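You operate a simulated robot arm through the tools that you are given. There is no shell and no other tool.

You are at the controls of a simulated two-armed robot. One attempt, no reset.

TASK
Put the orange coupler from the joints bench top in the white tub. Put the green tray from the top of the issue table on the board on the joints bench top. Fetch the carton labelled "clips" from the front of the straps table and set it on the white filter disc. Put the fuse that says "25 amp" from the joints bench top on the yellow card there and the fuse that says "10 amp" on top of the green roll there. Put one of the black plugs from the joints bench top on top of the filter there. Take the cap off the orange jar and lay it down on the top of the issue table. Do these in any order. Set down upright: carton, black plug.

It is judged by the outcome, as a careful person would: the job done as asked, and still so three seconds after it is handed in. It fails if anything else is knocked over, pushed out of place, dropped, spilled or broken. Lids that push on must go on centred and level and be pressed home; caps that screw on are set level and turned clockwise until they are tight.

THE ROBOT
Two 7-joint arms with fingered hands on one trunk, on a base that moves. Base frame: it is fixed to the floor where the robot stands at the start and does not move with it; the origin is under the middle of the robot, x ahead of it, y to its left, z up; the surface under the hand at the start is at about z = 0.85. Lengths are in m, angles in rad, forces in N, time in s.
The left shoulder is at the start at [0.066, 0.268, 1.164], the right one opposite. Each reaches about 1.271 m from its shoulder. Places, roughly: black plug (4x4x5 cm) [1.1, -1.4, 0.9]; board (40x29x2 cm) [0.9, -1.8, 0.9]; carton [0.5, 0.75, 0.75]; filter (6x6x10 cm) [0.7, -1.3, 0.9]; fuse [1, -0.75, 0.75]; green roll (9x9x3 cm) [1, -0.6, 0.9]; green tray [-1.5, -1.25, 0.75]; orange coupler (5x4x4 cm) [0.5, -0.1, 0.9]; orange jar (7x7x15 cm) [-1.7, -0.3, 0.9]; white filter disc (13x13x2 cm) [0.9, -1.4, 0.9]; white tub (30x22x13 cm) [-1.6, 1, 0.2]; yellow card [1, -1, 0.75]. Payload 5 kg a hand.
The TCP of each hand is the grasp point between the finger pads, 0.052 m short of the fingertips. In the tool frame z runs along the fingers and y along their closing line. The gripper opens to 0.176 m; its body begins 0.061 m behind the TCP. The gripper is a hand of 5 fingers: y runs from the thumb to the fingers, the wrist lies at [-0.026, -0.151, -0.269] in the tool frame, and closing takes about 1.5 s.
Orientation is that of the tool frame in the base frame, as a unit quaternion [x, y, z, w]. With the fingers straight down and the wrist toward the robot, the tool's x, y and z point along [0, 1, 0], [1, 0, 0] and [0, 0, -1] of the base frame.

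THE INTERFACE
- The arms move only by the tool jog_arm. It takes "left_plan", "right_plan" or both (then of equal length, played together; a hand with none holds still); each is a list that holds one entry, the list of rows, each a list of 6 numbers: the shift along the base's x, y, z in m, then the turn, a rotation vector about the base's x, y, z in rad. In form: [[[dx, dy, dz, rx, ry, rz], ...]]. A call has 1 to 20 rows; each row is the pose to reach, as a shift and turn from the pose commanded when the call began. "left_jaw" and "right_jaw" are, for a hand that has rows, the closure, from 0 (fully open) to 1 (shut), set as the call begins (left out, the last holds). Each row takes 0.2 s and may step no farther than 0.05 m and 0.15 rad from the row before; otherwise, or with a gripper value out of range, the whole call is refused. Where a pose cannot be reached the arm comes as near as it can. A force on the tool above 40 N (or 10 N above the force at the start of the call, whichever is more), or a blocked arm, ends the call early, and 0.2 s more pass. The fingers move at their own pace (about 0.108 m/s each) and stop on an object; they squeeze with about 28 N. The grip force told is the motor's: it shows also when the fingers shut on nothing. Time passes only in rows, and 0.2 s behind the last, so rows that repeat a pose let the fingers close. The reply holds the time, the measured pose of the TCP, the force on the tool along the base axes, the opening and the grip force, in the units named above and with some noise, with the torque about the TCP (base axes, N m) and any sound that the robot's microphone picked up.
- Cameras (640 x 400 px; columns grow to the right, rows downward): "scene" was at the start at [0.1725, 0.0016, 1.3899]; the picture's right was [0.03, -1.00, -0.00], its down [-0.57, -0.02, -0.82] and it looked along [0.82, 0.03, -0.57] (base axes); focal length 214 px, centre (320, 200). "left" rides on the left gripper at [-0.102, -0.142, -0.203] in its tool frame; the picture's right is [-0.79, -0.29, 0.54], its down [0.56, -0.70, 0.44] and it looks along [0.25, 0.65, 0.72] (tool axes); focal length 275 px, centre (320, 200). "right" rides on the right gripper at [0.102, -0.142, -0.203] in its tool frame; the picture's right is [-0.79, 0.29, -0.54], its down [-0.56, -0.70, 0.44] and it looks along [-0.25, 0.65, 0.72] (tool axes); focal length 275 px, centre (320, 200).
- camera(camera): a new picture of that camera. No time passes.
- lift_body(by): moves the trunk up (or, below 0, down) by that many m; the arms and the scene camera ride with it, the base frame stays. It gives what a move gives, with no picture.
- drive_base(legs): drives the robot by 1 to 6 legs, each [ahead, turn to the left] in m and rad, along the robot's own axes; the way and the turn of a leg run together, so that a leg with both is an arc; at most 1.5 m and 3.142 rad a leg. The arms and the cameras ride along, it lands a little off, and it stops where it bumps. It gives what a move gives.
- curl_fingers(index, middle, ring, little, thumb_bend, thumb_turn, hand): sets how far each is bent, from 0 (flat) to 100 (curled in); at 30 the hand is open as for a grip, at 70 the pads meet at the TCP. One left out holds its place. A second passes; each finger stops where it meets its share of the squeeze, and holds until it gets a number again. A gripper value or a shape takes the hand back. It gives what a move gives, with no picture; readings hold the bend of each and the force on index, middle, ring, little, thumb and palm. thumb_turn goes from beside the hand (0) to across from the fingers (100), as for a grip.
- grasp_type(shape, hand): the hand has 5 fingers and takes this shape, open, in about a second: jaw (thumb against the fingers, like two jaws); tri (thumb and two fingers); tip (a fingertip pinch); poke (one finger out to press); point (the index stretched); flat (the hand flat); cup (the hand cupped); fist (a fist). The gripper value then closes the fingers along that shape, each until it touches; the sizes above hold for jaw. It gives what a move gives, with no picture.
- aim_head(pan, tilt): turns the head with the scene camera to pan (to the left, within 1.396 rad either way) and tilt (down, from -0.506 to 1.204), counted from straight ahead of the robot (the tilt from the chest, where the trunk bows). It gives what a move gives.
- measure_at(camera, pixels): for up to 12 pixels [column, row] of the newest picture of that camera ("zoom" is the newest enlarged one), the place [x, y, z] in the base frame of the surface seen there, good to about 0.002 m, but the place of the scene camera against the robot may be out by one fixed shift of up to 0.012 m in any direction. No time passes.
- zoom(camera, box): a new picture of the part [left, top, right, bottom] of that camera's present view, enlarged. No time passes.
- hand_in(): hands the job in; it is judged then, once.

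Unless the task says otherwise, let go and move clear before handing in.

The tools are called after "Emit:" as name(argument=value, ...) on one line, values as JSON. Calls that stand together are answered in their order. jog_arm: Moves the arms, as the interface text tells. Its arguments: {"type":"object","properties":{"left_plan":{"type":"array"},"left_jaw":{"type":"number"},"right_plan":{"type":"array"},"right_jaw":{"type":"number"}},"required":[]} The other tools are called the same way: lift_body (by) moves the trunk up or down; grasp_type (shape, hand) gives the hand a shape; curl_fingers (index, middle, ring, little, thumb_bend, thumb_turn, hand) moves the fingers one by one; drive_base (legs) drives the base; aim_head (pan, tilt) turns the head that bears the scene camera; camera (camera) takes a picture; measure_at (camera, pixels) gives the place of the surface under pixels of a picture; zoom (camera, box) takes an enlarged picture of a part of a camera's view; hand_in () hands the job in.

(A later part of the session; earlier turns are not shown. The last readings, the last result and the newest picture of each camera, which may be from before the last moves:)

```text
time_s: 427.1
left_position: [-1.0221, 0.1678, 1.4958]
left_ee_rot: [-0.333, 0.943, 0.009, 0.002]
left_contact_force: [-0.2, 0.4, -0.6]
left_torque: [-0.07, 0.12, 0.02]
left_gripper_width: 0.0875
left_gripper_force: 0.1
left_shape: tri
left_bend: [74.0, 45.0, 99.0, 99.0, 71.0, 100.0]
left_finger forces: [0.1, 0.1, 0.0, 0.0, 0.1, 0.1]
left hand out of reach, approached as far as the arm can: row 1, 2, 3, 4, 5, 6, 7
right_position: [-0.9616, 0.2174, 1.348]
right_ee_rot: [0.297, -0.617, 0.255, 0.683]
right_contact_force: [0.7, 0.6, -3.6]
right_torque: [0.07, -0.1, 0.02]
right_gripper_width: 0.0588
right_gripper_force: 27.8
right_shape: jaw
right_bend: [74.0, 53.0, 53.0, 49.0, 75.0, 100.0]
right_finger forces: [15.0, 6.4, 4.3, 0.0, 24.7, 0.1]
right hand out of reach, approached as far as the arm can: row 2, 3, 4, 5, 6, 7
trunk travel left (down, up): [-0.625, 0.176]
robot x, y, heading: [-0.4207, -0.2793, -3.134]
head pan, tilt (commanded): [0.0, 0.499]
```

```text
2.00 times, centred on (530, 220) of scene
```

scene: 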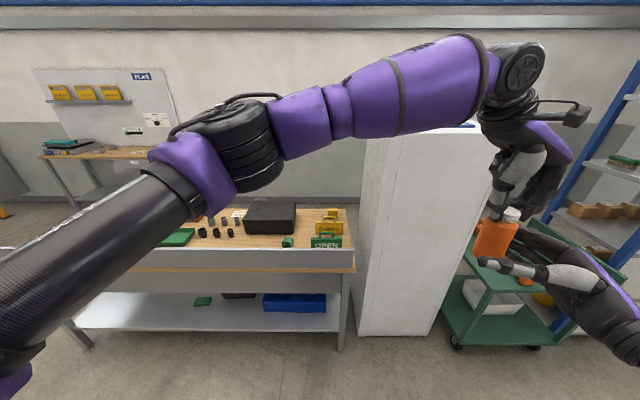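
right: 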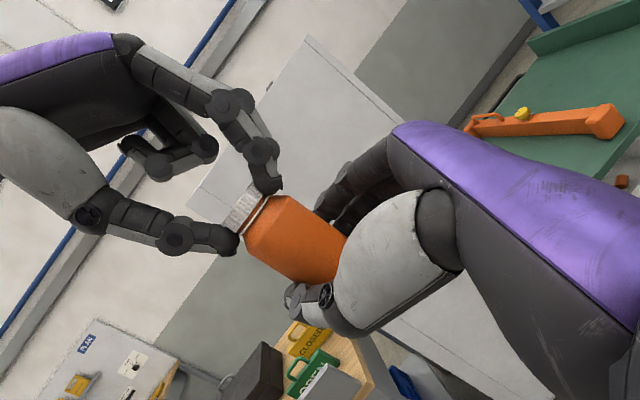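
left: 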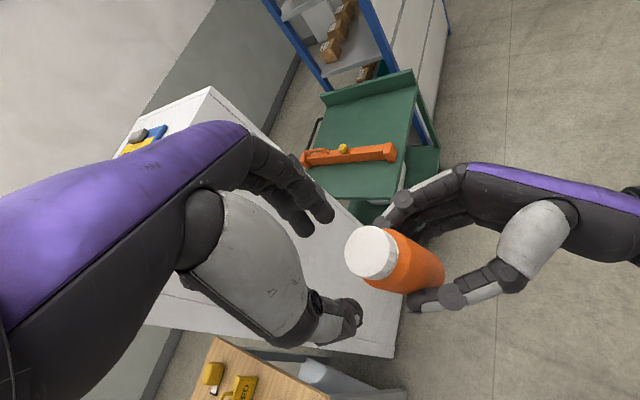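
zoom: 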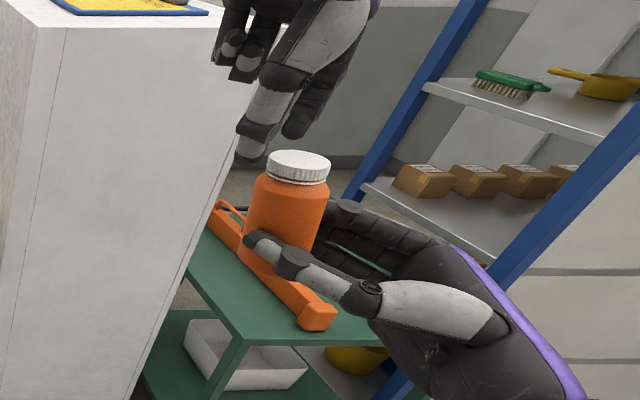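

The jar is upright again. The left arm reaches better with the wrist wound further clockwise, so I'll raise the left hand slightly and wind it about −1.0 rad.

Emit:
zoom(camera="left", box=[320, 200, 460, 310])

Emit:
measure_at(camera="zoom", pixels=[[185, 180], [130, 180], [245, 180], [185, 115], [185, 245], [260, 200], [330, 200], [300, 250]])

Emit:
jog_arm(left_plan=[[[0, 0, 0.0, 0, 0, -0.05], [0, 0, 0.0, 0, 0, -0.17], [0, 0, 0.0, 0, 0, -0.3], [0, 0, 0.0, 0, 0, -0.43], [0, 0, 0.0, 0, 0, -0.56], [0, 0, 0.0, 0, 0, -0.69], [0, 0, 0.0, 0, 0, -0.82], [0, 0, 0.0, 0, 0, -0.95], [0, 0, 0.0, 0, 0, -1.0], [0, 0, 0.0, 0, 0, -1.0]]])

Emit:
zoom(camera="scene", box=[380, 80, 640, 320])

```text
3.64 times, centred on (390, 255) of left
```

zoom: 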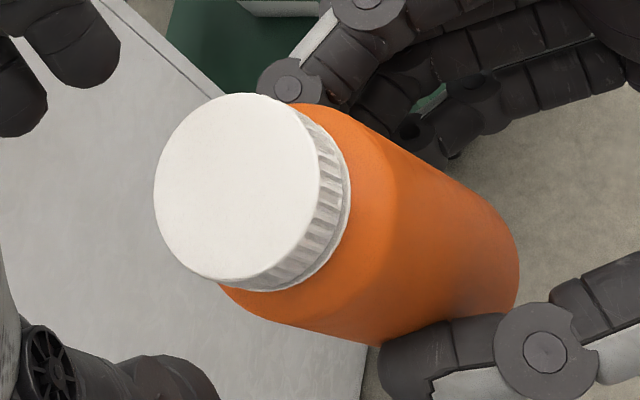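

```text
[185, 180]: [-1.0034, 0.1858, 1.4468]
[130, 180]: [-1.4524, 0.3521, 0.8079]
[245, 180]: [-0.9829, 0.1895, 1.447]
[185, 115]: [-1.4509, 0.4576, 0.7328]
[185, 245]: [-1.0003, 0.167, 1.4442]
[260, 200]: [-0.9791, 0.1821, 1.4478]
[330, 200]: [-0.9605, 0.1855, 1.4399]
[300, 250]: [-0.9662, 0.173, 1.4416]
```

```text
time_s: 429.2
left_position: [-0.9827, 0.1083, 1.4954]
left_ee_rot: [0.153, 0.988, 0.001, -0.004]
left_contact_force: [0.9, -2.8, 6.9]
left_torque: [0.13, 0.01, -0.03]
left_gripper_width: 0.0868
left_gripper_force: 0.1
left_shape: tri
left_bend: [74.0, 45.0, 99.0, 99.0, 71.0, 100.0]
left_finger forces: [5.1, 0.0, 0.0, 0.1, 0.0, 0.0]
left hand out of reach, approached as far as the arm can: row 4, 5, 6, 7, 8, 9, 10
right_position: [-0.9431, 0.2148, 1.353]
right_ee_rot: [0.308, -0.605, 0.258, 0.687]
right_contact_force: [1.9, -13.3, -5.2]
right_torque: [-0.02, -0.03, -0.6]
right_gripper_width: 0.058
right_gripper_force: 28.0
right_shape: jaw
right_bend: [74.0, 53.0, 53.0, 49.0, 75.0, 100.0]
right_finger forces: [13.8, 5.5, 3.9, 0.1, 24.4, 0.1]
trunk travel left (down, up): [-0.625, 0.176]
robot x, y, heading: [-0.4175, -0.2771, -3.13]
head pan, tilt (commanded): [0.0, 0.499]
stopped in row 10 (left hand): the force on the tool passed its limit at 74 N (the readings are from after the stop); the commanded pose is now the measured one
```

```text
1.67 times, centred on (510, 200) of scene
```

zoom: 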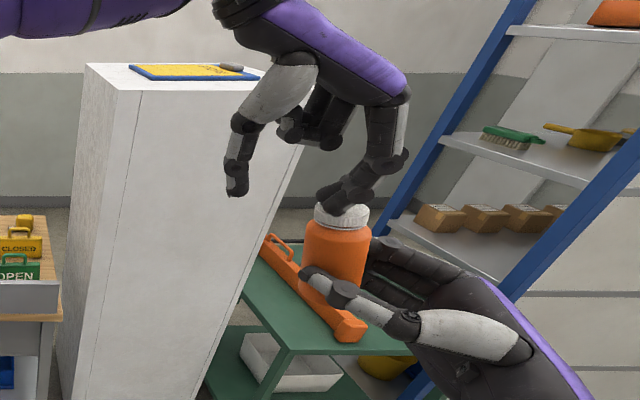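

The left fingers brushed the cap and tripped the limit. I'll lift the left hand up and away at once and check the jar.

Emit:
jog_arm(left_plan=[[[0, -0.005, 0.01, 0, 0, 0], [-0.005, -0.015, 0.03, 0, 0, 0], [-0.01, -0.03, 0.05, 0, 0, 0], [-0.02, -0.05, 0.06, 0, 0, 0], [-0.03, -0.07, 0.06, 0, 0, 0], [-0.04, -0.09, 0.06, 0, 0, 0]]])

Emit:
camera(camera="scene")

Emit:
camera(camera="right")

```text
time_s: 430.6
left_position: [-1.032, 0.015, 1.5522]
left_ee_rot: [0.153, 0.988, 0.001, -0.001]
left_contact_force: [-2.0, -2.6, 0.3]
left_torque: [0.23, -0.22, 0.06]
left_gripper_width: 0.0878
left_gripper_force: 0.0
left_shape: tri
left_bend: [74.0, 45.0, 99.0, 99.0, 71.0, 100.0]
left_finger forces: [0.0, 0.0, 0.0, 0.1, 0.0, 0.0]
right_position: [-0.9488, 0.2193, 1.3494]
right_ee_rot: [0.295, -0.618, 0.249, 0.684]
right_contact_force: [-2.4, -2.0, -2.9]
right_torque: [0.05, -0.05, -0.03]
right_gripper_width: 0.0584
right_gripper_force: 27.6
right_shape: jaw
right_bend: [74.0, 53.0, 53.0, 49.0, 75.0, 100.0]
right_finger forces: [15.0, 5.2, 2.7, 0.0, 22.7, 0.1]
trunk travel left (down, up): [-0.625, 0.176]
robot x, y, heading: [-0.414, -0.2813, -3.137]
head pan, tilt (commanded): [0.0, 0.499]
```

```text
taken
```

scene: 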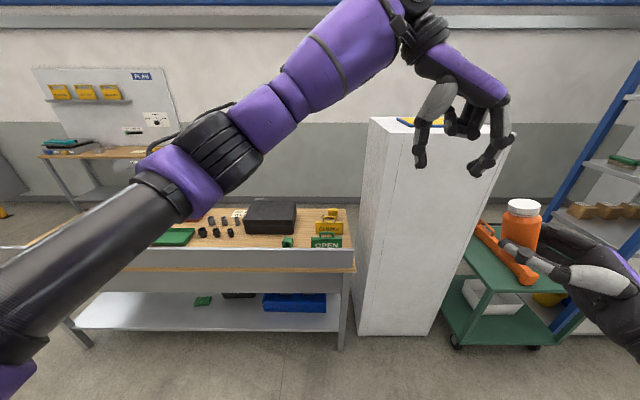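

```text
taken
```

right: 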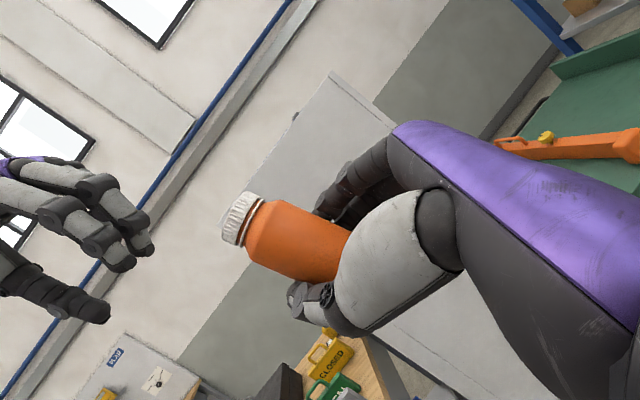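

The jar is safe in the right hand. I'll rotate the right hand further inward so the jar comes closer to the middle, where the left arm works more freely.

Emit:
jog_arm(right_plan=[[[0, 0, 0, 0, 0, 0], [0.005, -0.01, 0, 0, 0, 0.05], [0.01, -0.03, 0, 0, 0, 0.12], [0.02, -0.05, 0, 0, 0, 0.2], [0.03, -0.07, 0, 0, 0, 0.28], [0.035, -0.09, 0, 0, 0, 0.36], [0.04, -0.11, 0, 0, 0, 0.44], [0.045, -0.13, 0, 0, 0, 0.5], [0.045, -0.13, 0, 0, 0, 0.5]]])

Emit:
camera(camera="scene")

```text
time_s: 432.6
left_position: [-1.029, 0.0186, 1.553]
left_ee_rot: [0.153, 0.988, 0.002, -0.002]
left_contact_force: [0.8, 0.3, 0.4]
left_torque: [-0.01, -0.02, 0.0]
left_gripper_width: 0.0878
left_gripper_force: 0.2
left_shape: tri
left_bend: [74.0, 45.0, 99.0, 99.0, 71.0, 100.0]
left_finger forces: [0.1, 0.1, 0.1, 0.1, 0.0, 0.0]
right_position: [-0.9006, 0.0851, 1.3523]
right_ee_rot: [0.442, -0.52, 0.414, 0.602]
right_contact_force: [0.2, -0.5, -2.8]
right_torque: [0.11, -0.03, 0.03]
right_gripper_width: 0.0581
right_gripper_force: 28.2
right_shape: jaw
right_bend: [74.0, 53.0, 53.0, 49.0, 75.0, 100.0]
right_finger forces: [15.1, 5.0, 2.5, 0.0, 22.5, 0.0]
right hand out of reach, approached as far as the arm can: row 2, 3, 4
trunk travel left (down, up): [-0.625, 0.176]
robot x, y, heading: [-0.4155, -0.2807, -3.135]
head pan, tilt (commanded): [0.0, 0.499]
```

```text
taken
```

scene: 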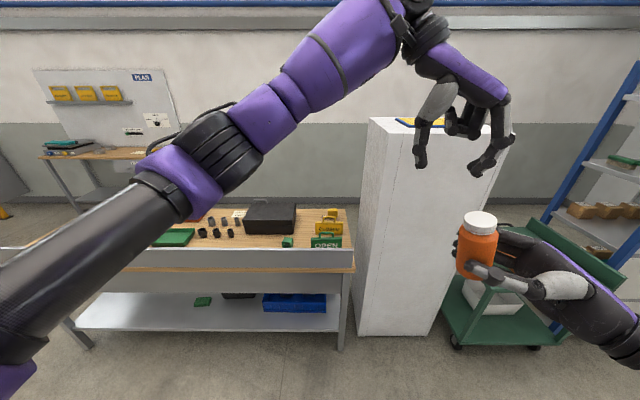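

The jar came inward nicely and the right arm is no longer limited. I'll move it a bit more forward and toward the centre.

Emit:
jog_arm(right_plan=[[[-0.01, -0.005, 0, 0, 0, 0], [-0.025, -0.015, -0.01, 0, 0, 0.03], [-0.045, -0.03, -0.02, 0, 0, 0.06], [-0.065, -0.045, -0.03, 0, 0, 0.09], [-0.085, -0.06, -0.04, 0, 0, 0.12], [-0.105, -0.07, -0.05, 0, 0, 0.15], [-0.12, -0.08, -0.05, 0, 0, 0.15], [-0.12, -0.08, -0.05, 0, 0, 0.15]]])

Emit:
camera(camera="scene")

```text
time_s: 434.4
left_position: [-1.0277, 0.0198, 1.5537]
left_ee_rot: [0.154, 0.988, 0.001, -0.002]
left_contact_force: [0.2, 1.4, 0.3]
left_torque: [-0.07, 0.08, 0.0]
left_gripper_width: 0.088
left_gripper_force: 0.1
left_shape: tri
left_bend: [74.0, 45.0, 99.0, 99.0, 71.0, 100.0]
left_finger forces: [0.0, 0.0, 0.0, 0.1, 0.0, 0.0]
right_position: [-1.0196, 0.0083, 1.304]
right_ee_rot: [0.477, -0.486, 0.458, 0.571]
right_contact_force: [0.6, 1.2, -3.6]
right_torque: [0.09, -0.03, 0.0]
right_gripper_width: 0.058
right_gripper_force: 27.4
right_shape: jaw
right_bend: [74.0, 53.0, 53.0, 49.0, 75.0, 100.0]
right_finger forces: [14.5, 4.8, 2.3, 0.0, 21.7, 0.0]
trunk travel left (down, up): [-0.625, 0.176]
robot x, y, heading: [-0.4177, -0.2824, -3.139]
head pan, tilt (commanded): [0.0, 0.499]
```

```text
taken
```

scene: 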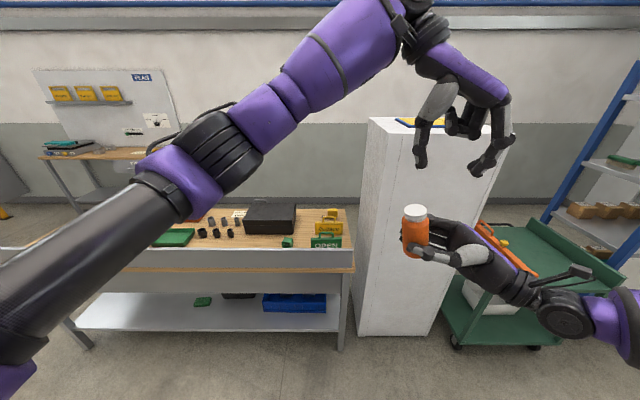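

The right arm now moves freely. I'll bring the jar to a comfortable central spot, a bit lower.

Emit:
jog_arm(right_plan=[[[-0.01, -0.015, -0.01, 0, 0, 0], [-0.02, -0.035, -0.025, 0, 0, 0], [-0.03, -0.055, -0.045, 0, 0, 0], [-0.04, -0.08, -0.065, 0, 0, 0], [-0.05, -0.1, -0.085, 0, 0, 0], [-0.06, -0.12, -0.1, 0, 0, 0], [-0.06, -0.12, -0.1, 0, 0, 0]]], left_plan=[[[0, -0.01, 0, 0, 0, 0.05], [0, -0.03, 0, 0, 0, 0.12], [-0.01, -0.05, -0.01, 0, 0, 0.2], [-0.02, -0.07, -0.03, 0, 0, 0.28], [-0.03, -0.09, -0.05, 0, 0, 0.36], [-0.04, -0.11, -0.07, 0, 0, 0.42], [-0.05, -0.13, -0.09, 0, 0, 0.45]]])

Emit:
camera(camera="scene")

Emit:
camera(camera="left")

```text
time_s: 436.0
left_position: [-1.0779, -0.1136, 1.462]
left_ee_rot: [-0.071, 0.997, 0.001, -0.002]
left_contact_force: [0.5, -0.3, 1.4]
left_torque: [0.07, -0.04, 0.05]
left_gripper_width: 0.0877
left_gripper_force: 0.1
left_shape: tri
left_bend: [74.0, 45.0, 99.0, 99.0, 71.0, 100.0]
left_finger forces: [0.1, 0.1, 0.0, 0.0, 0.0, 0.0]
right_position: [-1.0801, -0.1132, 1.2028]
right_ee_rot: [0.478, -0.486, 0.458, 0.57]
right_contact_force: [-1.0, -0.5, -3.2]
right_torque: [0.03, -0.02, 0.0]
right_gripper_width: 0.0583
right_gripper_force: 27.6
right_shape: jaw
right_bend: [74.0, 53.0, 53.0, 49.0, 75.0, 100.0]
right_finger forces: [14.5, 4.8, 2.2, 0.1, 21.6, 0.1]
trunk travel left (down, up): [-0.625, 0.176]
robot x, y, heading: [-0.4177, -0.2818, -3.142]
head pan, tilt (commanded): [0.0, 0.499]
```

```text
taken
```

scene: 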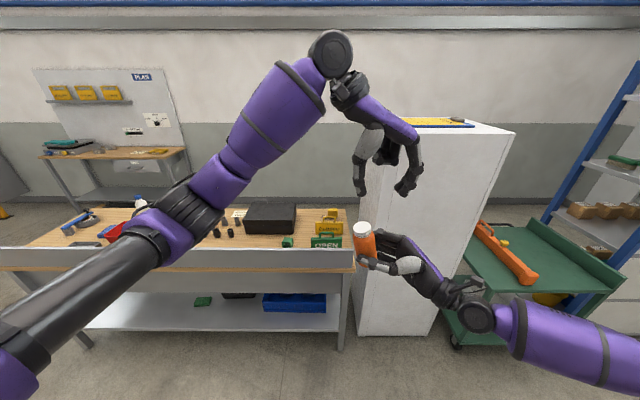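

```text
taken
```

left: 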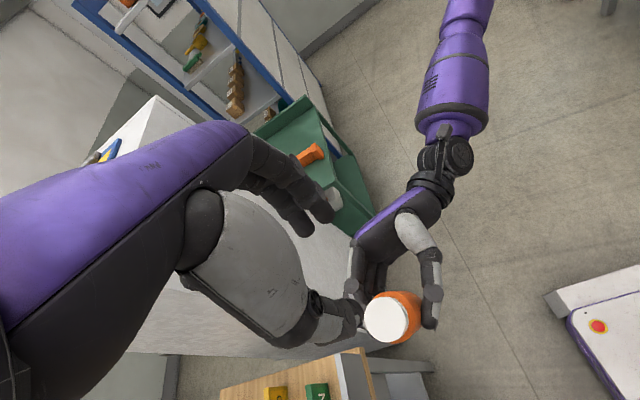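

Both hands are now comfortably placed, the cap visible at left pixel (388,318). I'll measure the cap's centre and tilt.

Emit:
zoom(camera="left", box=[345, 275, 445, 360])

Emit:
measure_at(camera="zoom", pixels=[[235, 215], [180, 215], [290, 215], [235, 155], [235, 275], [195, 170], [280, 260], [330, 150], [350, 250]])

```text
4.71 times, centred on (395, 318) of left
```

zoom: 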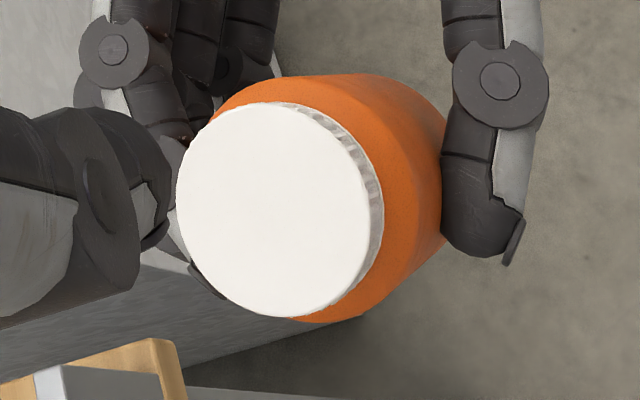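

```text
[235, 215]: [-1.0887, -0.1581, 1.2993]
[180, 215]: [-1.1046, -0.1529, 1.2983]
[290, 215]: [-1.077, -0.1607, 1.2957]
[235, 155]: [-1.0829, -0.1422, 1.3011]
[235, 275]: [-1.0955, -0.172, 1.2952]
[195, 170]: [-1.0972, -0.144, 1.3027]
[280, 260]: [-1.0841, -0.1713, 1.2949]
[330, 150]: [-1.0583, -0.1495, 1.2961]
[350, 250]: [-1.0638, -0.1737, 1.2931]
```

The jar leans about 12° to the robot's left. I'll level it by rolling the right hand by −0.21 rad, then re-measure.

Emit:
jog_arm(right_plan=[[[0, 0, 0, 0, 0, 0], [0, 0, 0, -0.03, -0.005, 0], [0, 0, 0, -0.07, -0.01, 0], [0, 0, 0, -0.11, -0.017, 0], [0, 0, 0, -0.15, -0.024, 0], [0, 0, 0, -0.19, -0.03, 0], [0, 0, 0, -0.21, -0.034, 0], [0, 0, 0, -0.21, -0.034, 0]]])

Emit:
zoom(camera="left", box=[345, 265, 445, 350])

Emit:
measure_at(camera="zoom", pixels=[[235, 215], [180, 215], [290, 215], [235, 155], [235, 275], [195, 170], [280, 260], [300, 180], [200, 250]])

```text
time_s: 437.8
left_position: [-1.078, -0.1124, 1.4612]
left_ee_rot: [-0.071, 0.997, 0.001, -0.002]
left_contact_force: [0.4, -0.7, 0.5]
left_torque: [0.03, -0.02, -0.01]
left_gripper_width: 0.0882
left_gripper_force: 0.0
left_shape: tri
left_bend: [74.0, 45.0, 99.0, 99.0, 71.0, 100.0]
left_finger forces: [0.0, 0.0, 0.1, 0.0, 0.0, 0.1]
right_position: [-1.0801, -0.113, 1.2026]
right_ee_rot: [0.408, -0.445, 0.516, 0.608]
right_contact_force: [0.1, -0.5, -3.6]
right_torque: [0.07, -0.03, -0.03]
right_gripper_width: 0.058
right_gripper_force: 28.0
right_shape: jaw
right_bend: [74.0, 53.0, 53.0, 49.0, 75.0, 100.0]
right_finger forces: [14.4, 4.6, 2.3, 0.0, 21.3, 0.0]
trunk travel left (down, up): [-0.625, 0.176]
robot x, y, heading: [-0.418, -0.2775, -3.136]
head pan, tilt (commanded): [0.0, 0.499]
```

```text
4.71 times, centred on (395, 308) of left
```

zoom: 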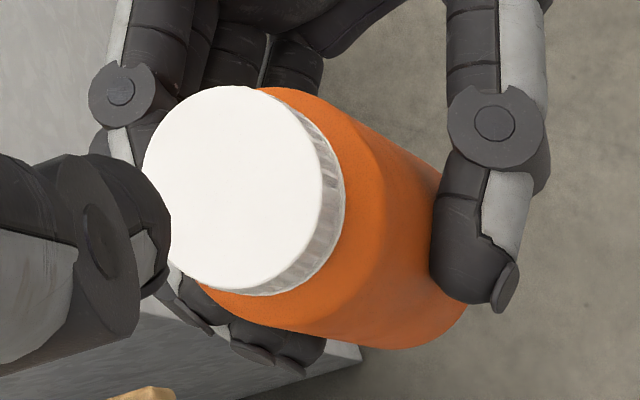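

```text
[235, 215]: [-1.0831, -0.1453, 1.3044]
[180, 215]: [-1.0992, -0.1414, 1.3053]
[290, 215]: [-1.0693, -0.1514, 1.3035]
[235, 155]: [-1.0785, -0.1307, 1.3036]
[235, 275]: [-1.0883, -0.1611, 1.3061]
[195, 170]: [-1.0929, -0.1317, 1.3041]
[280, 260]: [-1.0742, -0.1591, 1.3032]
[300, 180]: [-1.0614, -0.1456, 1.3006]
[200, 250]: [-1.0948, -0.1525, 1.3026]
```

The cap is level now at centre (-1.081,-0.139), top z 1.304. I'll wind the left wrist a bit more clockwise and bring it just above the cap.

Emit:
jog_arm(left_plan=[[[-0.001, -0.008, -0.01, 0, 0, -0.05], [-0.002, -0.016, -0.02, 0, 0, -0.12], [-0.003, -0.026, -0.035, 0, 0, -0.2], [-0.003, -0.0263, -0.05, 0, 0, -0.28], [-0.003, -0.0263, -0.065, 0, 0, -0.36], [-0.003, -0.0263, -0.08, 0, 0, -0.4], [-0.003, -0.0263, -0.09, 0, 0, -0.4], [-0.003, -0.0263, -0.09, 0, 0, -0.4]]], left_jaw=0.42)

Emit:
zoom(camera="scene", box=[300, 140, 460, 300])

Emit:
camera(camera="right")

```text
time_s: 439.6
left_position: [-1.0809, -0.1385, 1.374]
left_ee_rot: [0.129, 0.992, 0.002, -0.002]
left_contact_force: [0.0, 0.4, -0.5]
left_torque: [-0.02, 0.01, -0.02]
left_gripper_width: 0.1016
left_gripper_force: 0.1
left_shape: tri
left_bend: [74.0, 42.0, 99.0, 99.0, 67.0, 100.0]
left_finger forces: [0.0, 0.1, 0.0, 0.0, 0.1, 0.1]
right_position: [-1.0798, -0.1125, 1.2025]
right_ee_rot: [0.409, -0.445, 0.515, 0.608]
right_contact_force: [-0.7, -0.2, -3.3]
right_torque: [0.08, -0.03, -0.05]
right_gripper_width: 0.0585
right_gripper_force: 28.4
right_shape: jaw
right_bend: [74.0, 53.0, 53.0, 49.0, 75.0, 100.0]
right_finger forces: [14.5, 4.7, 2.3, 0.1, 21.3, 0.1]
trunk travel left (down, up): [-0.625, 0.176]
robot x, y, heading: [-0.4204, -0.2797, -3.136]
head pan, tilt (commanded): [0.0, 0.499]
```

```text
2.50 times, centred on (380, 220) of scene
```

zoom: 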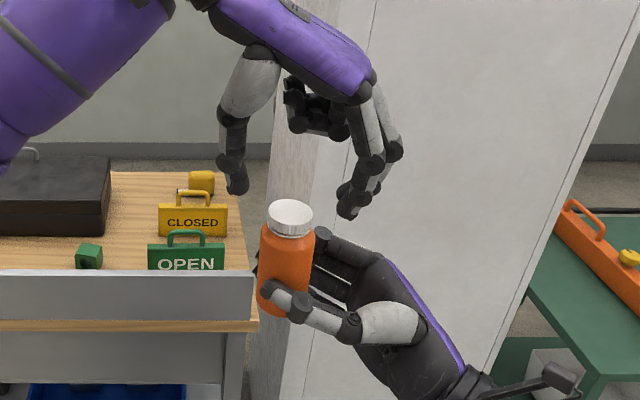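

```text
taken
```

right: 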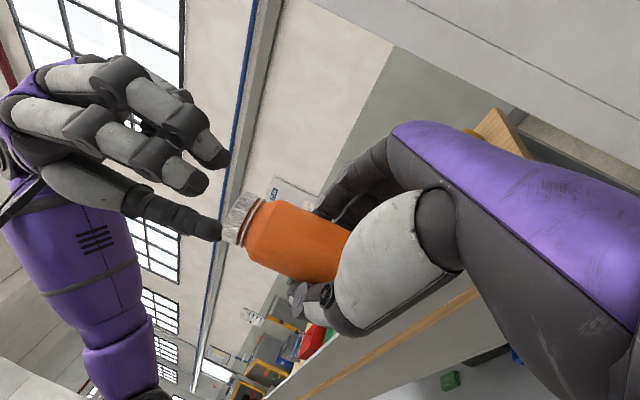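

The left hand hangs centred over the cap at −105° with full range available. I'll descend, grip, and check forces.

Emit:
jog_arm(left_plan=[[[0, 0, -0.01, 0, 0, 0], [0, 0, -0.022, 0, 0, 0], [0, 0, -0.034, 0, 0, 0], [0, 0, -0.042, 0, 0, 0], [0, 0, -0.046, 0, 0, 0], [0, 0, -0.046, 0, 0, 0]]])

Emit:
jog_arm(left_plan=[[[0, 0, 0, 0, 0, 0], [0, 0, 0, 0, 0, 0], [0, 0, 0, 0, 0, 0], [0, 0, 0, 0, 0, 0], [0, 0, 0, 0, 0, 0]]], left_jaw=1.0)

Emit:
zoom(camera="scene", box=[310, 150, 430, 280])

```text
time_s: 441.0
left_position: [-1.0823, -0.1382, 1.3274]
left_ee_rot: [0.129, 0.992, 0.001, -0.002]
left_contact_force: [-0.6, 0.7, 0.6]
left_torque: [0.0, 0.01, -0.01]
left_gripper_width: 0.1015
left_gripper_force: 0.0
left_shape: tri
left_bend: [74.0, 42.0, 99.0, 99.0, 67.0, 100.0]
left_finger forces: [0.0, 0.0, 0.0, 0.0, 0.0, 0.1]
right_position: [-1.0799, -0.1135, 1.2018]
right_ee_rot: [0.409, -0.445, 0.515, 0.608]
right_contact_force: [-0.3, 0.4, -3.2]
right_torque: [0.04, -0.01, -0.02]
right_gripper_width: 0.0582
right_gripper_force: 28.5
right_shape: jaw
right_bend: [74.0, 53.0, 53.0, 49.0, 75.0, 100.0]
right_finger forces: [14.5, 4.5, 2.4, 0.1, 21.3, 0.1]
trunk travel left (down, up): [-0.625, 0.176]
robot x, y, heading: [-0.4164, -0.2813, -3.132]
head pan, tilt (commanded): [0.0, 0.499]
```

```text
time_s: 442.2
left_position: [-1.0803, -0.1384, 1.3266]
left_ee_rot: [0.129, 0.992, 0.001, -0.003]
left_contact_force: [0.0, 1.7, 1.0]
left_torque: [0.25, -0.02, -0.02]
left_gripper_width: 0.0446
left_gripper_force: 28.0
left_shape: tri
left_bend: [74.0, 55.0, 100.0, 100.0, 74.0, 100.0]
left_finger forces: [12.0, 14.7, 0.1, 0.1, 24.0, 0.0]
right_position: [-1.0811, -0.113, 1.202]
right_ee_rot: [0.408, -0.445, 0.515, 0.608]
right_contact_force: [-1.0, -1.2, -3.0]
right_torque: [0.02, -0.06, 0.01]
right_gripper_width: 0.0581
right_gripper_force: 28.3
right_shape: jaw
right_bend: [74.0, 53.0, 53.0, 49.0, 75.0, 100.0]
right_finger forces: [14.5, 4.8, 2.7, 0.0, 21.4, 0.0]
trunk travel left (down, up): [-0.625, 0.176]
robot x, y, heading: [-0.4208, -0.2756, -3.134]
head pan, tilt (commanded): [0.0, 0.499]
```

```text
3.08 times, centred on (370, 215) of scene
```

zoom: 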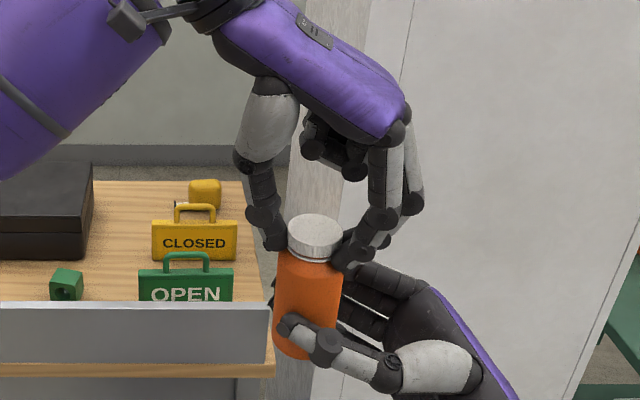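

Both hands hold well. I'll turn the cap counter-clockwise 0.7 rad with a slight upward allowance.

Emit:
jog_arm(left_plan=[[[0, 0, 0, 0, 0, 0.06], [0, 0, 0, 0, 0, 0.16], [0, 0, 0.0005, 0, 0, 0.27], [0, 0, 0.0005, 0, 0, 0.38], [0, 0, 0.001, 0, 0, 0.49], [0, 0, 0.001, 0, 0, 0.6], [0, 0, 0.001, 0, 0, 0.7]]])

Emit:
zoom(camera="right", box=[180, 130, 360, 310])

```text
time_s: 443.8
left_position: [-1.0801, -0.1375, 1.3276]
left_ee_rot: [-0.221, 0.975, 0.001, -0.003]
left_contact_force: [-1.4, 9.3, 3.2]
left_torque: [0.88, 0.35, -0.16]
left_gripper_width: 0.0445
left_gripper_force: 28.0
left_shape: tri
left_bend: [73.0, 54.0, 100.0, 100.0, 74.0, 100.0]
left_finger forces: [13.4, 19.5, 0.0, 0.0, 22.6, 0.0]
right_position: [-1.0803, -0.1135, 1.2028]
right_ee_rot: [0.408, -0.444, 0.516, 0.608]
right_contact_force: [0.8, -8.3, -6.3]
right_torque: [0.35, -0.24, 0.15]
right_gripper_width: 0.058
right_gripper_force: 28.3
right_shape: jaw
right_bend: [74.0, 53.0, 53.0, 49.0, 75.0, 100.0]
right_finger forces: [15.6, 5.0, 1.5, 0.0, 22.9, 0.0]
trunk travel left (down, up): [-0.625, 0.176]
robot x, y, heading: [-0.418, -0.2787, -3.136]
head pan, tilt (commanded): [0.0, 0.499]
```

```text
2.22 times, centred on (270, 220) of right
```

zoom: 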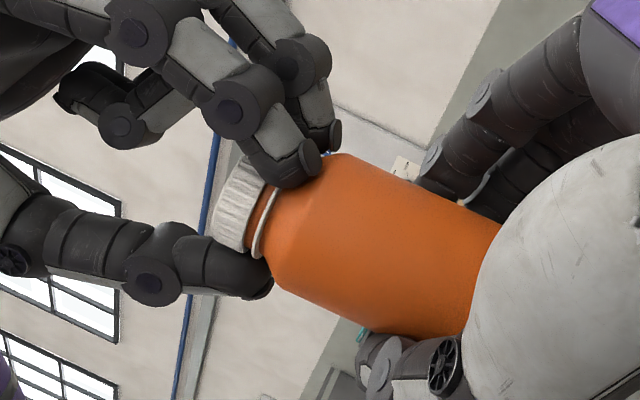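

The hands now work against each other (∓0.16 N·m) and the orange neck gap is widening. I'll continue the stroke another 1.0 rad.

Emit:
jog_arm(left_plan=[[[0, 0, 0, 0, 0, 0.1], [0, 0, 0.0005, 0, 0, 0.21], [0, 0, 0.0005, 0, 0, 0.32], [0, 0, 0.001, 0, 0, 0.43], [0, 0, 0.001, 0, 0, 0.54], [0, 0, 0.0015, 0, 0, 0.65], [0, 0, 0.0015, 0, 0, 0.76], [0, 0, 0.002, 0, 0, 0.87], [0, 0, 0.002, 0, 0, 0.98]]])

Emit:
zoom(camera="right", box=[180, 130, 360, 310])

Emit:
zoom(camera="scene", box=[310, 150, 430, 280])

```text
time_s: 445.8
left_position: [-1.081, -0.1386, 1.3297]
left_ee_rot: [-0.654, 0.757, -0.002, -0.001]
left_contact_force: [-2.7, 3.0, -3.6]
left_torque: [0.28, 0.3, -0.1]
left_gripper_width: 0.044
left_gripper_force: 28.1
left_shape: tri
left_bend: [74.0, 55.0, 100.0, 100.0, 74.0, 100.0]
left_finger forces: [12.9, 13.9, 0.1, 0.1, 23.6, 0.0]
right_position: [-1.0794, -0.1144, 1.2039]
right_ee_rot: [0.408, -0.445, 0.515, 0.608]
right_contact_force: [3.1, -4.1, -0.1]
right_torque: [0.11, 0.11, 0.13]
right_gripper_width: 0.0577
right_gripper_force: 28.4
right_shape: jaw
right_bend: [74.0, 53.0, 54.0, 49.0, 75.0, 100.0]
right_finger forces: [14.7, 4.4, 1.2, 0.0, 23.0, 0.1]
trunk travel left (down, up): [-0.625, 0.176]
robot x, y, heading: [-0.4198, -0.2822, -3.135]
head pan, tilt (commanded): [0.0, 0.499]
```

```text
2.22 times, centred on (270, 220) of right
```

zoom: 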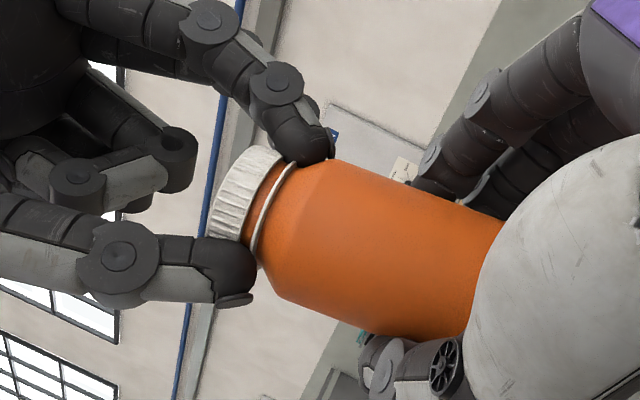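

```text
3.08 times, centred on (370, 215) of scene
```

zoom: 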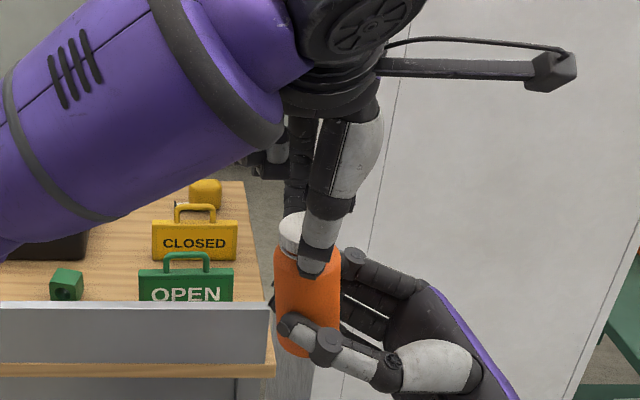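

Unscrewing continues smoothly. I'll push this stroke another 0.6 rad.

Emit:
jog_arm(left_plan=[[[0, 0, 0, 0, 0, 0.1], [0, 0, 0.0005, 0, 0, 0.2], [0, 0, 0.0005, 0, 0, 0.3], [0, 0, 0.001, 0, 0, 0.4], [0, 0, 0.001, 0, 0, 0.5], [0, 0, 0.0015, 0, 0, 0.6]]])

Emit:
zoom(camera="right", box=[180, 130, 360, 310])

```text
time_s: 447.2
left_position: [-1.0807, -0.1379, 1.3305]
left_ee_rot: [0.847, -0.531, 0.002, 0.003]
left_contact_force: [-2.9, 3.6, -11.0]
left_torque: [0.28, -0.1, -0.09]
left_gripper_width: 0.0432
left_gripper_force: 28.2
left_shape: tri
left_bend: [73.0, 55.0, 100.0, 100.0, 75.0, 100.0]
left_finger forces: [15.0, 11.8, 0.1, 0.0, 23.7, 0.1]
right_position: [-1.0795, -0.1118, 1.2037]
right_ee_rot: [0.407, -0.445, 0.516, 0.609]
right_contact_force: [4.0, -2.9, 8.0]
right_torque: [-0.08, 0.55, 0.17]
right_gripper_width: 0.0574
right_gripper_force: 28.5
right_shape: jaw
right_bend: [74.0, 53.0, 53.0, 49.0, 75.0, 100.0]
right_finger forces: [12.7, 5.1, 2.3, 0.0, 22.9, 0.0]
trunk travel left (down, up): [-0.625, 0.176]
robot x, y, heading: [-0.415, -0.281, -3.136]
head pan, tilt (commanded): [0.0, 0.499]
```

```text
2.22 times, centred on (270, 220) of right
```

zoom: 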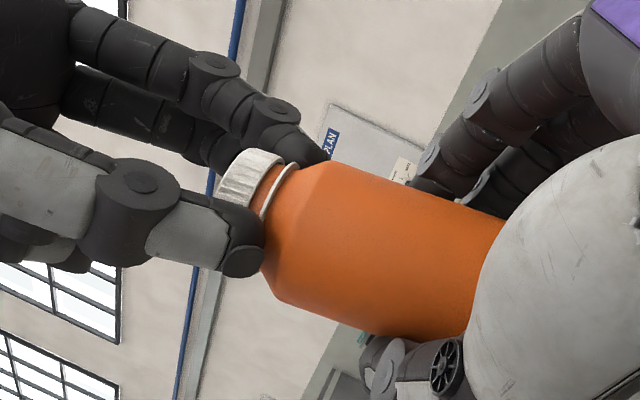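

There's ~10 N of tension now, so my lift allowance is slightly ahead of the thread. I'll release, wind back clockwise, and look at the gap.

Emit:
jog_arm(left_plan=[[[0, 0, 0, 0, 0, 0], [0, 0, 0, 0, 0, 0], [0, 0, 0, 0, 0, 0], [0, 0, 0, 0, 0, -0.1], [0, 0, 0, 0, 0, -0.24], [0, 0, 0, 0, 0, -0.38], [0, 0, 0, 0, 0, -0.52], [0, 0, 0, 0, 0, -0.66], [0, 0, 0, 0, 0, -0.8], [0, 0, 0, 0, 0, -0.94], [0, 0, 0, 0, 0, -1.08], [0, 0, 0, 0, 0, -1.22], [0, 0, 0, 0, 0, -1.36], [0, 0, 0, 0, 0, -1.5], [0, 0, 0, 0, 0, -1.64], [0, 0, 0, 0, 0, -1.78], [0, 0, 0, 0, 0, -1.92], [0, 0, 0, 0, 0, -2.06], [0, 0, 0, 0, 0, -2.2], [0, 0, 0, 0, 0, -2.3]]], left_jaw=0.5)

Emit:
zoom(camera="right", box=[180, 130, 360, 310])

Emit:
zoom(camera="scene", box=[310, 170, 430, 280])

```text
time_s: 451.4
left_position: [-1.0806, -0.1375, 1.3314]
left_ee_rot: [0.139, 0.99, 0.002, -0.002]
left_contact_force: [0.1, -0.2, -0.7]
left_torque: [0.01, -0.03, -0.01]
left_gripper_width: 0.0877
left_gripper_force: 0.2
left_shape: tri
left_bend: [74.0, 45.0, 99.0, 99.0, 71.0, 100.0]
left_finger forces: [0.0, 0.0, 0.1, 0.0, 0.0, 0.1]
right_position: [-1.0801, -0.1123, 1.2025]
right_ee_rot: [0.41, -0.445, 0.515, 0.608]
right_contact_force: [0.2, -0.2, -3.2]
right_torque: [0.05, 0.01, 0.0]
right_gripper_width: 0.0574
right_gripper_force: 28.0
right_shape: jaw
right_bend: [74.0, 53.0, 54.0, 49.0, 75.0, 100.0]
right_finger forces: [14.7, 4.8, 1.7, 0.0, 20.9, 0.0]
trunk travel left (down, up): [-0.625, 0.176]
robot x, y, heading: [-0.4181, -0.2762, -3.136]
head pan, tilt (commanded): [0.0, 0.499]
```

```text
2.22 times, centred on (270, 220) of right
```

zoom: 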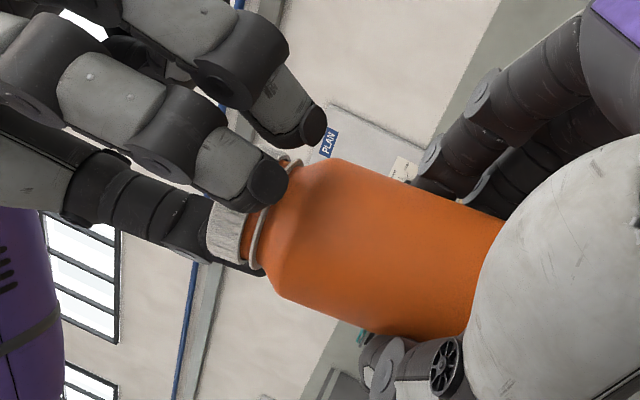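

```text
3.64 times, centred on (370, 225) of scene
```

zoom: 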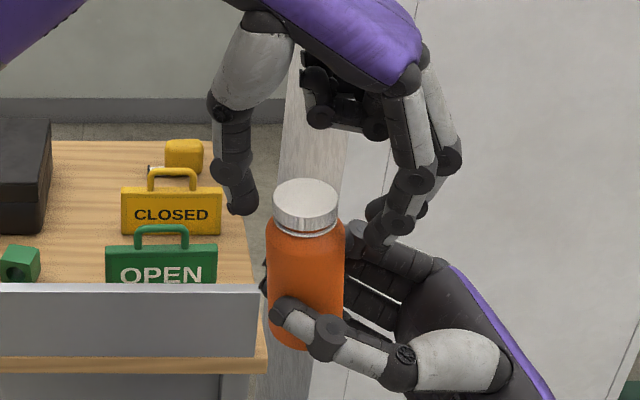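

I'll measure the cap's top height against the jar shoulder to see how much it has risen.

Emit:
measure_at(camera="zoom", pixels=[[305, 195], [305, 215], [305, 228], [305, 235], [305, 245], [280, 190], [330, 195], [305, 270]])

Emit:
zoom(camera="scene", box=[350, 210, 380, 240])

```text
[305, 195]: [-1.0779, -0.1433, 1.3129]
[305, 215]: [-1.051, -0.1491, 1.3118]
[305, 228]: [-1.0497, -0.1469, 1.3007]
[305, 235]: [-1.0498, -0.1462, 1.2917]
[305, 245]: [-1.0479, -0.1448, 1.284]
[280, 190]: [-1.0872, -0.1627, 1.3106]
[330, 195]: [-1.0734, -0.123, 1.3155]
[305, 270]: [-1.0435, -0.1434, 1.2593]
```

```text
13.33 times, centred on (365, 225) of scene
```

zoom: 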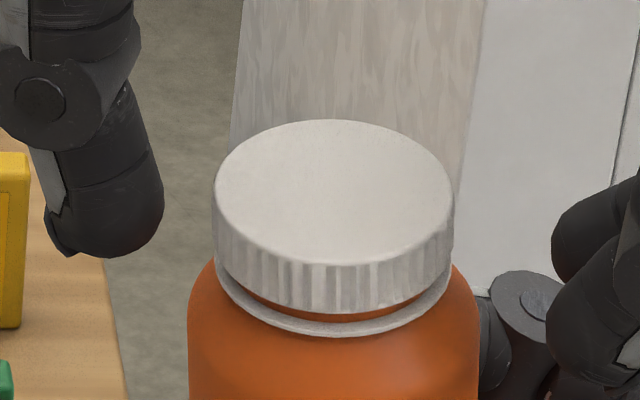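

The close-up shows the cap raised ~3 mm off its ring, so the thread is opening. I'll do another full stroke: close, then turn 2.2 rad counter-clockwise.

Emit:
jog_arm(left_plan=[[[0, 0, -0.002, 0, 0, 0], [0, 0, -0.002, 0, 0, 0], [0, 0, -0.002, 0, 0, 0], [0, 0, -0.002, 0, 0, 0], [0, 0, -0.002, 0, 0, 0], [0, 0, -0.002, 0, 0, 0.13], [0, 0, -0.002, 0, 0, 0.27], [0, 0, -0.002, 0, 0, 0.41], [0, 0, -0.0015, 0, 0, 0.55], [0, 0, -0.0015, 0, 0, 0.69], [0, 0, -0.0015, 0, 0, 0.83], [0, 0, -0.0015, 0, 0, 0.97], [0, 0, -0.001, 0, 0, 1.11], [0, 0, -0.001, 0, 0, 1.25], [0, 0, -0.001, 0, 0, 1.39], [0, 0, -0.001, 0, 0, 1.53], [0, 0, -0.0005, 0, 0, 1.67], [0, 0, -0.0005, 0, 0, 1.81], [0, 0, -0.0005, 0, 0, 1.95], [0, 0, -0.0005, 0, 0, 2.09]]], left_jaw=1.0)

Emit:
jog_arm(left_plan=[[[0, 0, 0, 0, 0, 0], [0, 0, 0, 0, 0, 0], [0, 0, 0, 0, 0, 0], [0, 0, 0, 0, 0, -0.1], [0, 0, 0, 0, 0, -0.22], [0, 0, 0, 0, 0, -0.35], [0, 0, 0, 0, 0, -0.48], [0, 0, 0, 0, 0, -0.61], [0, 0, 0, 0, 0, -0.74], [0, 0, 0, 0, 0, -0.87], [0, 0, 0, 0, 0, -1.0], [0, 0, 0, 0, 0, -1.13], [0, 0, 0, 0, 0, -1.26], [0, 0, 0, 0, 0, -1.39], [0, 0, 0, 0, 0, -1.52], [0, 0, 0, 0, 0, -1.65], [0, 0, 0, 0, 0, -1.78], [0, 0, 0, 0, 0, -1.91], [0, 0, 0, 0, 0, -2.04], [0, 0, 0, 0, 0, -2.09]]], left_jaw=0.5)

Emit:
zoom(camera="scene", box=[345, 205, 385, 245])

```text
time_s: 455.6
left_position: [-1.0807, -0.1391, 1.3314]
left_ee_rot: [0.788, -0.616, 0.002, 0.003]
left_contact_force: [-2.9, 1.1, -0.1]
left_torque: [0.03, 0.17, -0.04]
left_gripper_width: 0.0445
left_gripper_force: 27.7
left_shape: tri
left_bend: [73.0, 58.0, 100.0, 100.0, 74.0, 100.0]
left_finger forces: [13.1, 11.5, 0.1, 0.0, 23.2, 0.1]
right_position: [-1.0799, -0.113, 1.2028]
right_ee_rot: [0.408, -0.445, 0.515, 0.608]
right_contact_force: [5.6, 0.2, -3.6]
right_torque: [0.03, 0.28, 0.09]
right_gripper_width: 0.0576
right_gripper_force: 27.7
right_shape: jaw
right_bend: [74.0, 53.0, 53.0, 49.0, 75.0, 100.0]
right_finger forces: [12.4, 4.8, 2.6, 0.0, 23.8, 0.0]
trunk travel left (down, up): [-0.625, 0.176]
robot x, y, heading: [-0.4179, -0.2778, -3.131]
head pan, tilt (commanded): [0.0, 0.499]
```

```text
time_s: 459.8
left_position: [-1.0815, -0.1378, 1.3305]
left_ee_rot: [0.139, 0.99, 0.002, -0.001]
left_contact_force: [-0.2, -0.5, -0.3]
left_torque: [0.02, 0.03, 0.01]
left_gripper_width: 0.0878
left_gripper_force: 0.1
left_shape: tri
left_bend: [74.0, 45.0, 99.0, 99.0, 71.0, 100.0]
left_finger forces: [0.1, 0.1, 0.0, 0.1, 0.0, 0.1]
right_position: [-1.0812, -0.1136, 1.2024]
right_ee_rot: [0.408, -0.445, 0.516, 0.608]
right_contact_force: [-0.2, -0.4, -3.5]
right_torque: [0.05, -0.03, -0.01]
right_gripper_width: 0.0578
right_gripper_force: 27.8
right_shape: jaw
right_bend: [74.0, 53.0, 53.0, 49.0, 75.0, 100.0]
right_finger forces: [14.6, 4.7, 1.3, 0.1, 21.0, 0.0]
trunk travel left (down, up): [-0.625, 0.176]
robot x, y, heading: [-0.4207, -0.2767, -3.135]
head pan, tilt (commanded): [0.0, 0.499]
```

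```text
10.00 times, centred on (365, 225) of scene
```

zoom: 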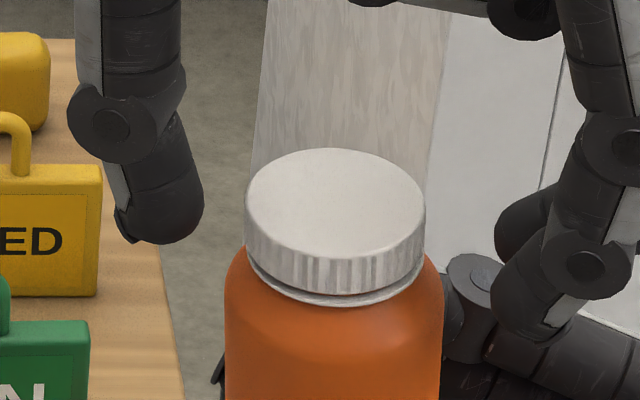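

The cap now sits lower and loose-looking on the neck, so it may already be free. I'll grip it and try lifting gently, watching the force.

Emit:
jog_arm(left_plan=[[[0, 0, -0.001, 0, 0, 0], [0, 0, -0.001, 0, 0, 0], [0, 0, -0.001, 0, 0, 0], [0, 0, -0.001, 0, 0, 0], [0, 0, -0.001, 0, 0, 0], [0, 0, 0.002, 0, 0, 0], [0, 0, 0.004, 0, 0, 0]]], left_jaw=1.0)

Emit:
zoom(camera="scene", box=[345, 205, 385, 245])

```text
time_s: 461.4
left_position: [-1.0801, -0.1382, 1.3346]
left_ee_rot: [0.138, 0.99, 0.002, -0.002]
left_contact_force: [0.1, -0.8, -0.5]
left_torque: [-0.03, 0.03, 0.0]
left_gripper_width: 0.0447
left_gripper_force: 28.1
left_shape: tri
left_bend: [73.0, 57.0, 100.0, 100.0, 74.0, 100.0]
left_finger forces: [11.6, 12.4, 0.1, 0.0, 25.4, 0.0]
right_position: [-1.08, -0.1136, 1.2031]
right_ee_rot: [0.408, -0.445, 0.515, 0.608]
right_contact_force: [-0.1, 1.1, -3.3]
right_torque: [-0.02, 0.05, -0.02]
right_gripper_width: 0.0577
right_gripper_force: 28.6
right_shape: jaw
right_bend: [74.0, 53.0, 53.0, 49.0, 75.0, 100.0]
right_finger forces: [14.1, 4.8, 1.6, 0.0, 21.0, 0.1]
trunk travel left (down, up): [-0.625, 0.176]
robot x, y, heading: [-0.4217, -0.2828, -3.136]
head pan, tilt (commanded): [0.0, 0.499]
```

```text
10.00 times, centred on (365, 225) of scene
```

zoom: 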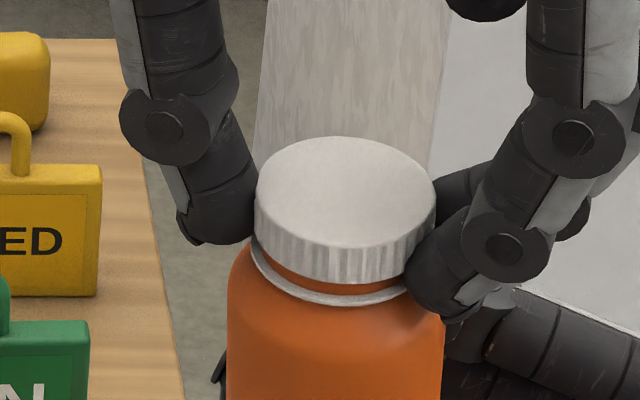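

The cap rises freely with no added force — it's unscrewed. I'll lift it clear of the jar.

Emit:
jog_arm(left_plan=[[[0, 0, 0.01, 0, 0, 0], [0, 0, 0.025, 0, 0, 0], [0, 0, 0.045, 0, 0, 0], [0, 0, 0.07, 0, 0, 0], [0, 0, 0.095, 0, 0, 0], [0, 0, 0.11, 0, 0, 0]]])

Emit:
camera(camera="scene")

Emit:
zoom(camera="scene", box=[310, 130, 430, 280])

Emit:
camera(camera="right")

```text
time_s: 462.8
left_position: [-1.08, -0.1369, 1.4456]
left_ee_rot: [0.138, 0.99, 0.002, -0.003]
left_contact_force: [0.8, 0.7, -0.8]
left_torque: [-0.03, 0.03, 0.0]
left_gripper_width: 0.045
left_gripper_force: 28.3
left_shape: tri
left_bend: [73.0, 57.0, 100.0, 100.0, 74.0, 100.0]
left_finger forces: [11.8, 12.7, 0.0, 0.1, 25.2, 0.0]
right_position: [-1.0805, -0.1136, 1.204]
right_ee_rot: [0.408, -0.445, 0.515, 0.609]
right_contact_force: [0.0, -0.3, -2.8]
right_torque: [0.08, -0.05, -0.04]
right_gripper_width: 0.058
right_gripper_force: 28.2
right_shape: jaw
right_bend: [74.0, 53.0, 53.0, 49.0, 75.0, 100.0]
right_finger forces: [14.6, 4.6, 1.3, 0.0, 21.1, 0.1]
trunk travel left (down, up): [-0.625, 0.176]
robot x, y, heading: [-0.42, -0.2771, -3.134]
head pan, tilt (commanded): [0.0, 0.499]
```

```text
taken
```

scene: 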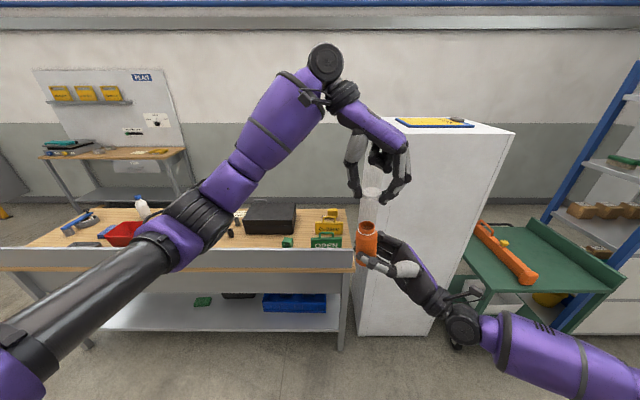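

```text
2.67 times, centred on (370, 205) of scene
```

zoom: 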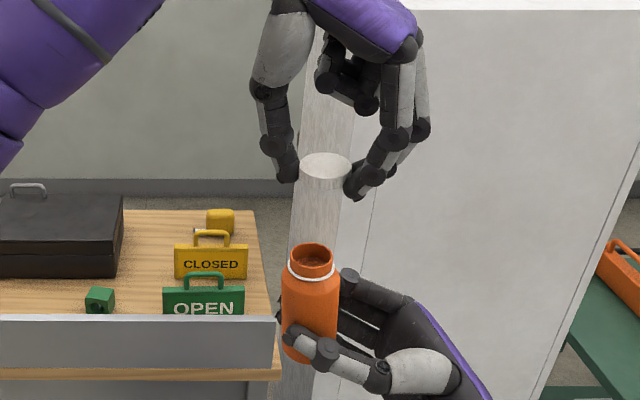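

```text
taken
```

right: 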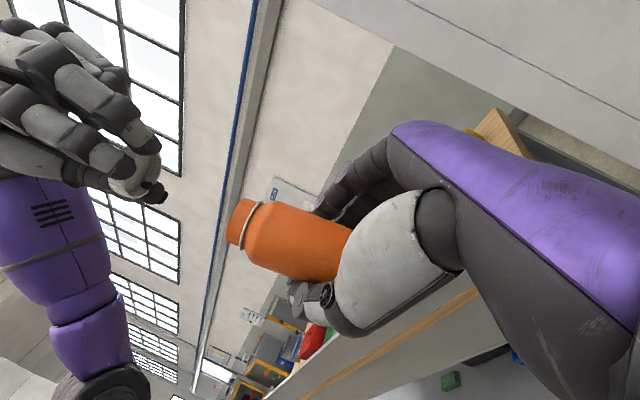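

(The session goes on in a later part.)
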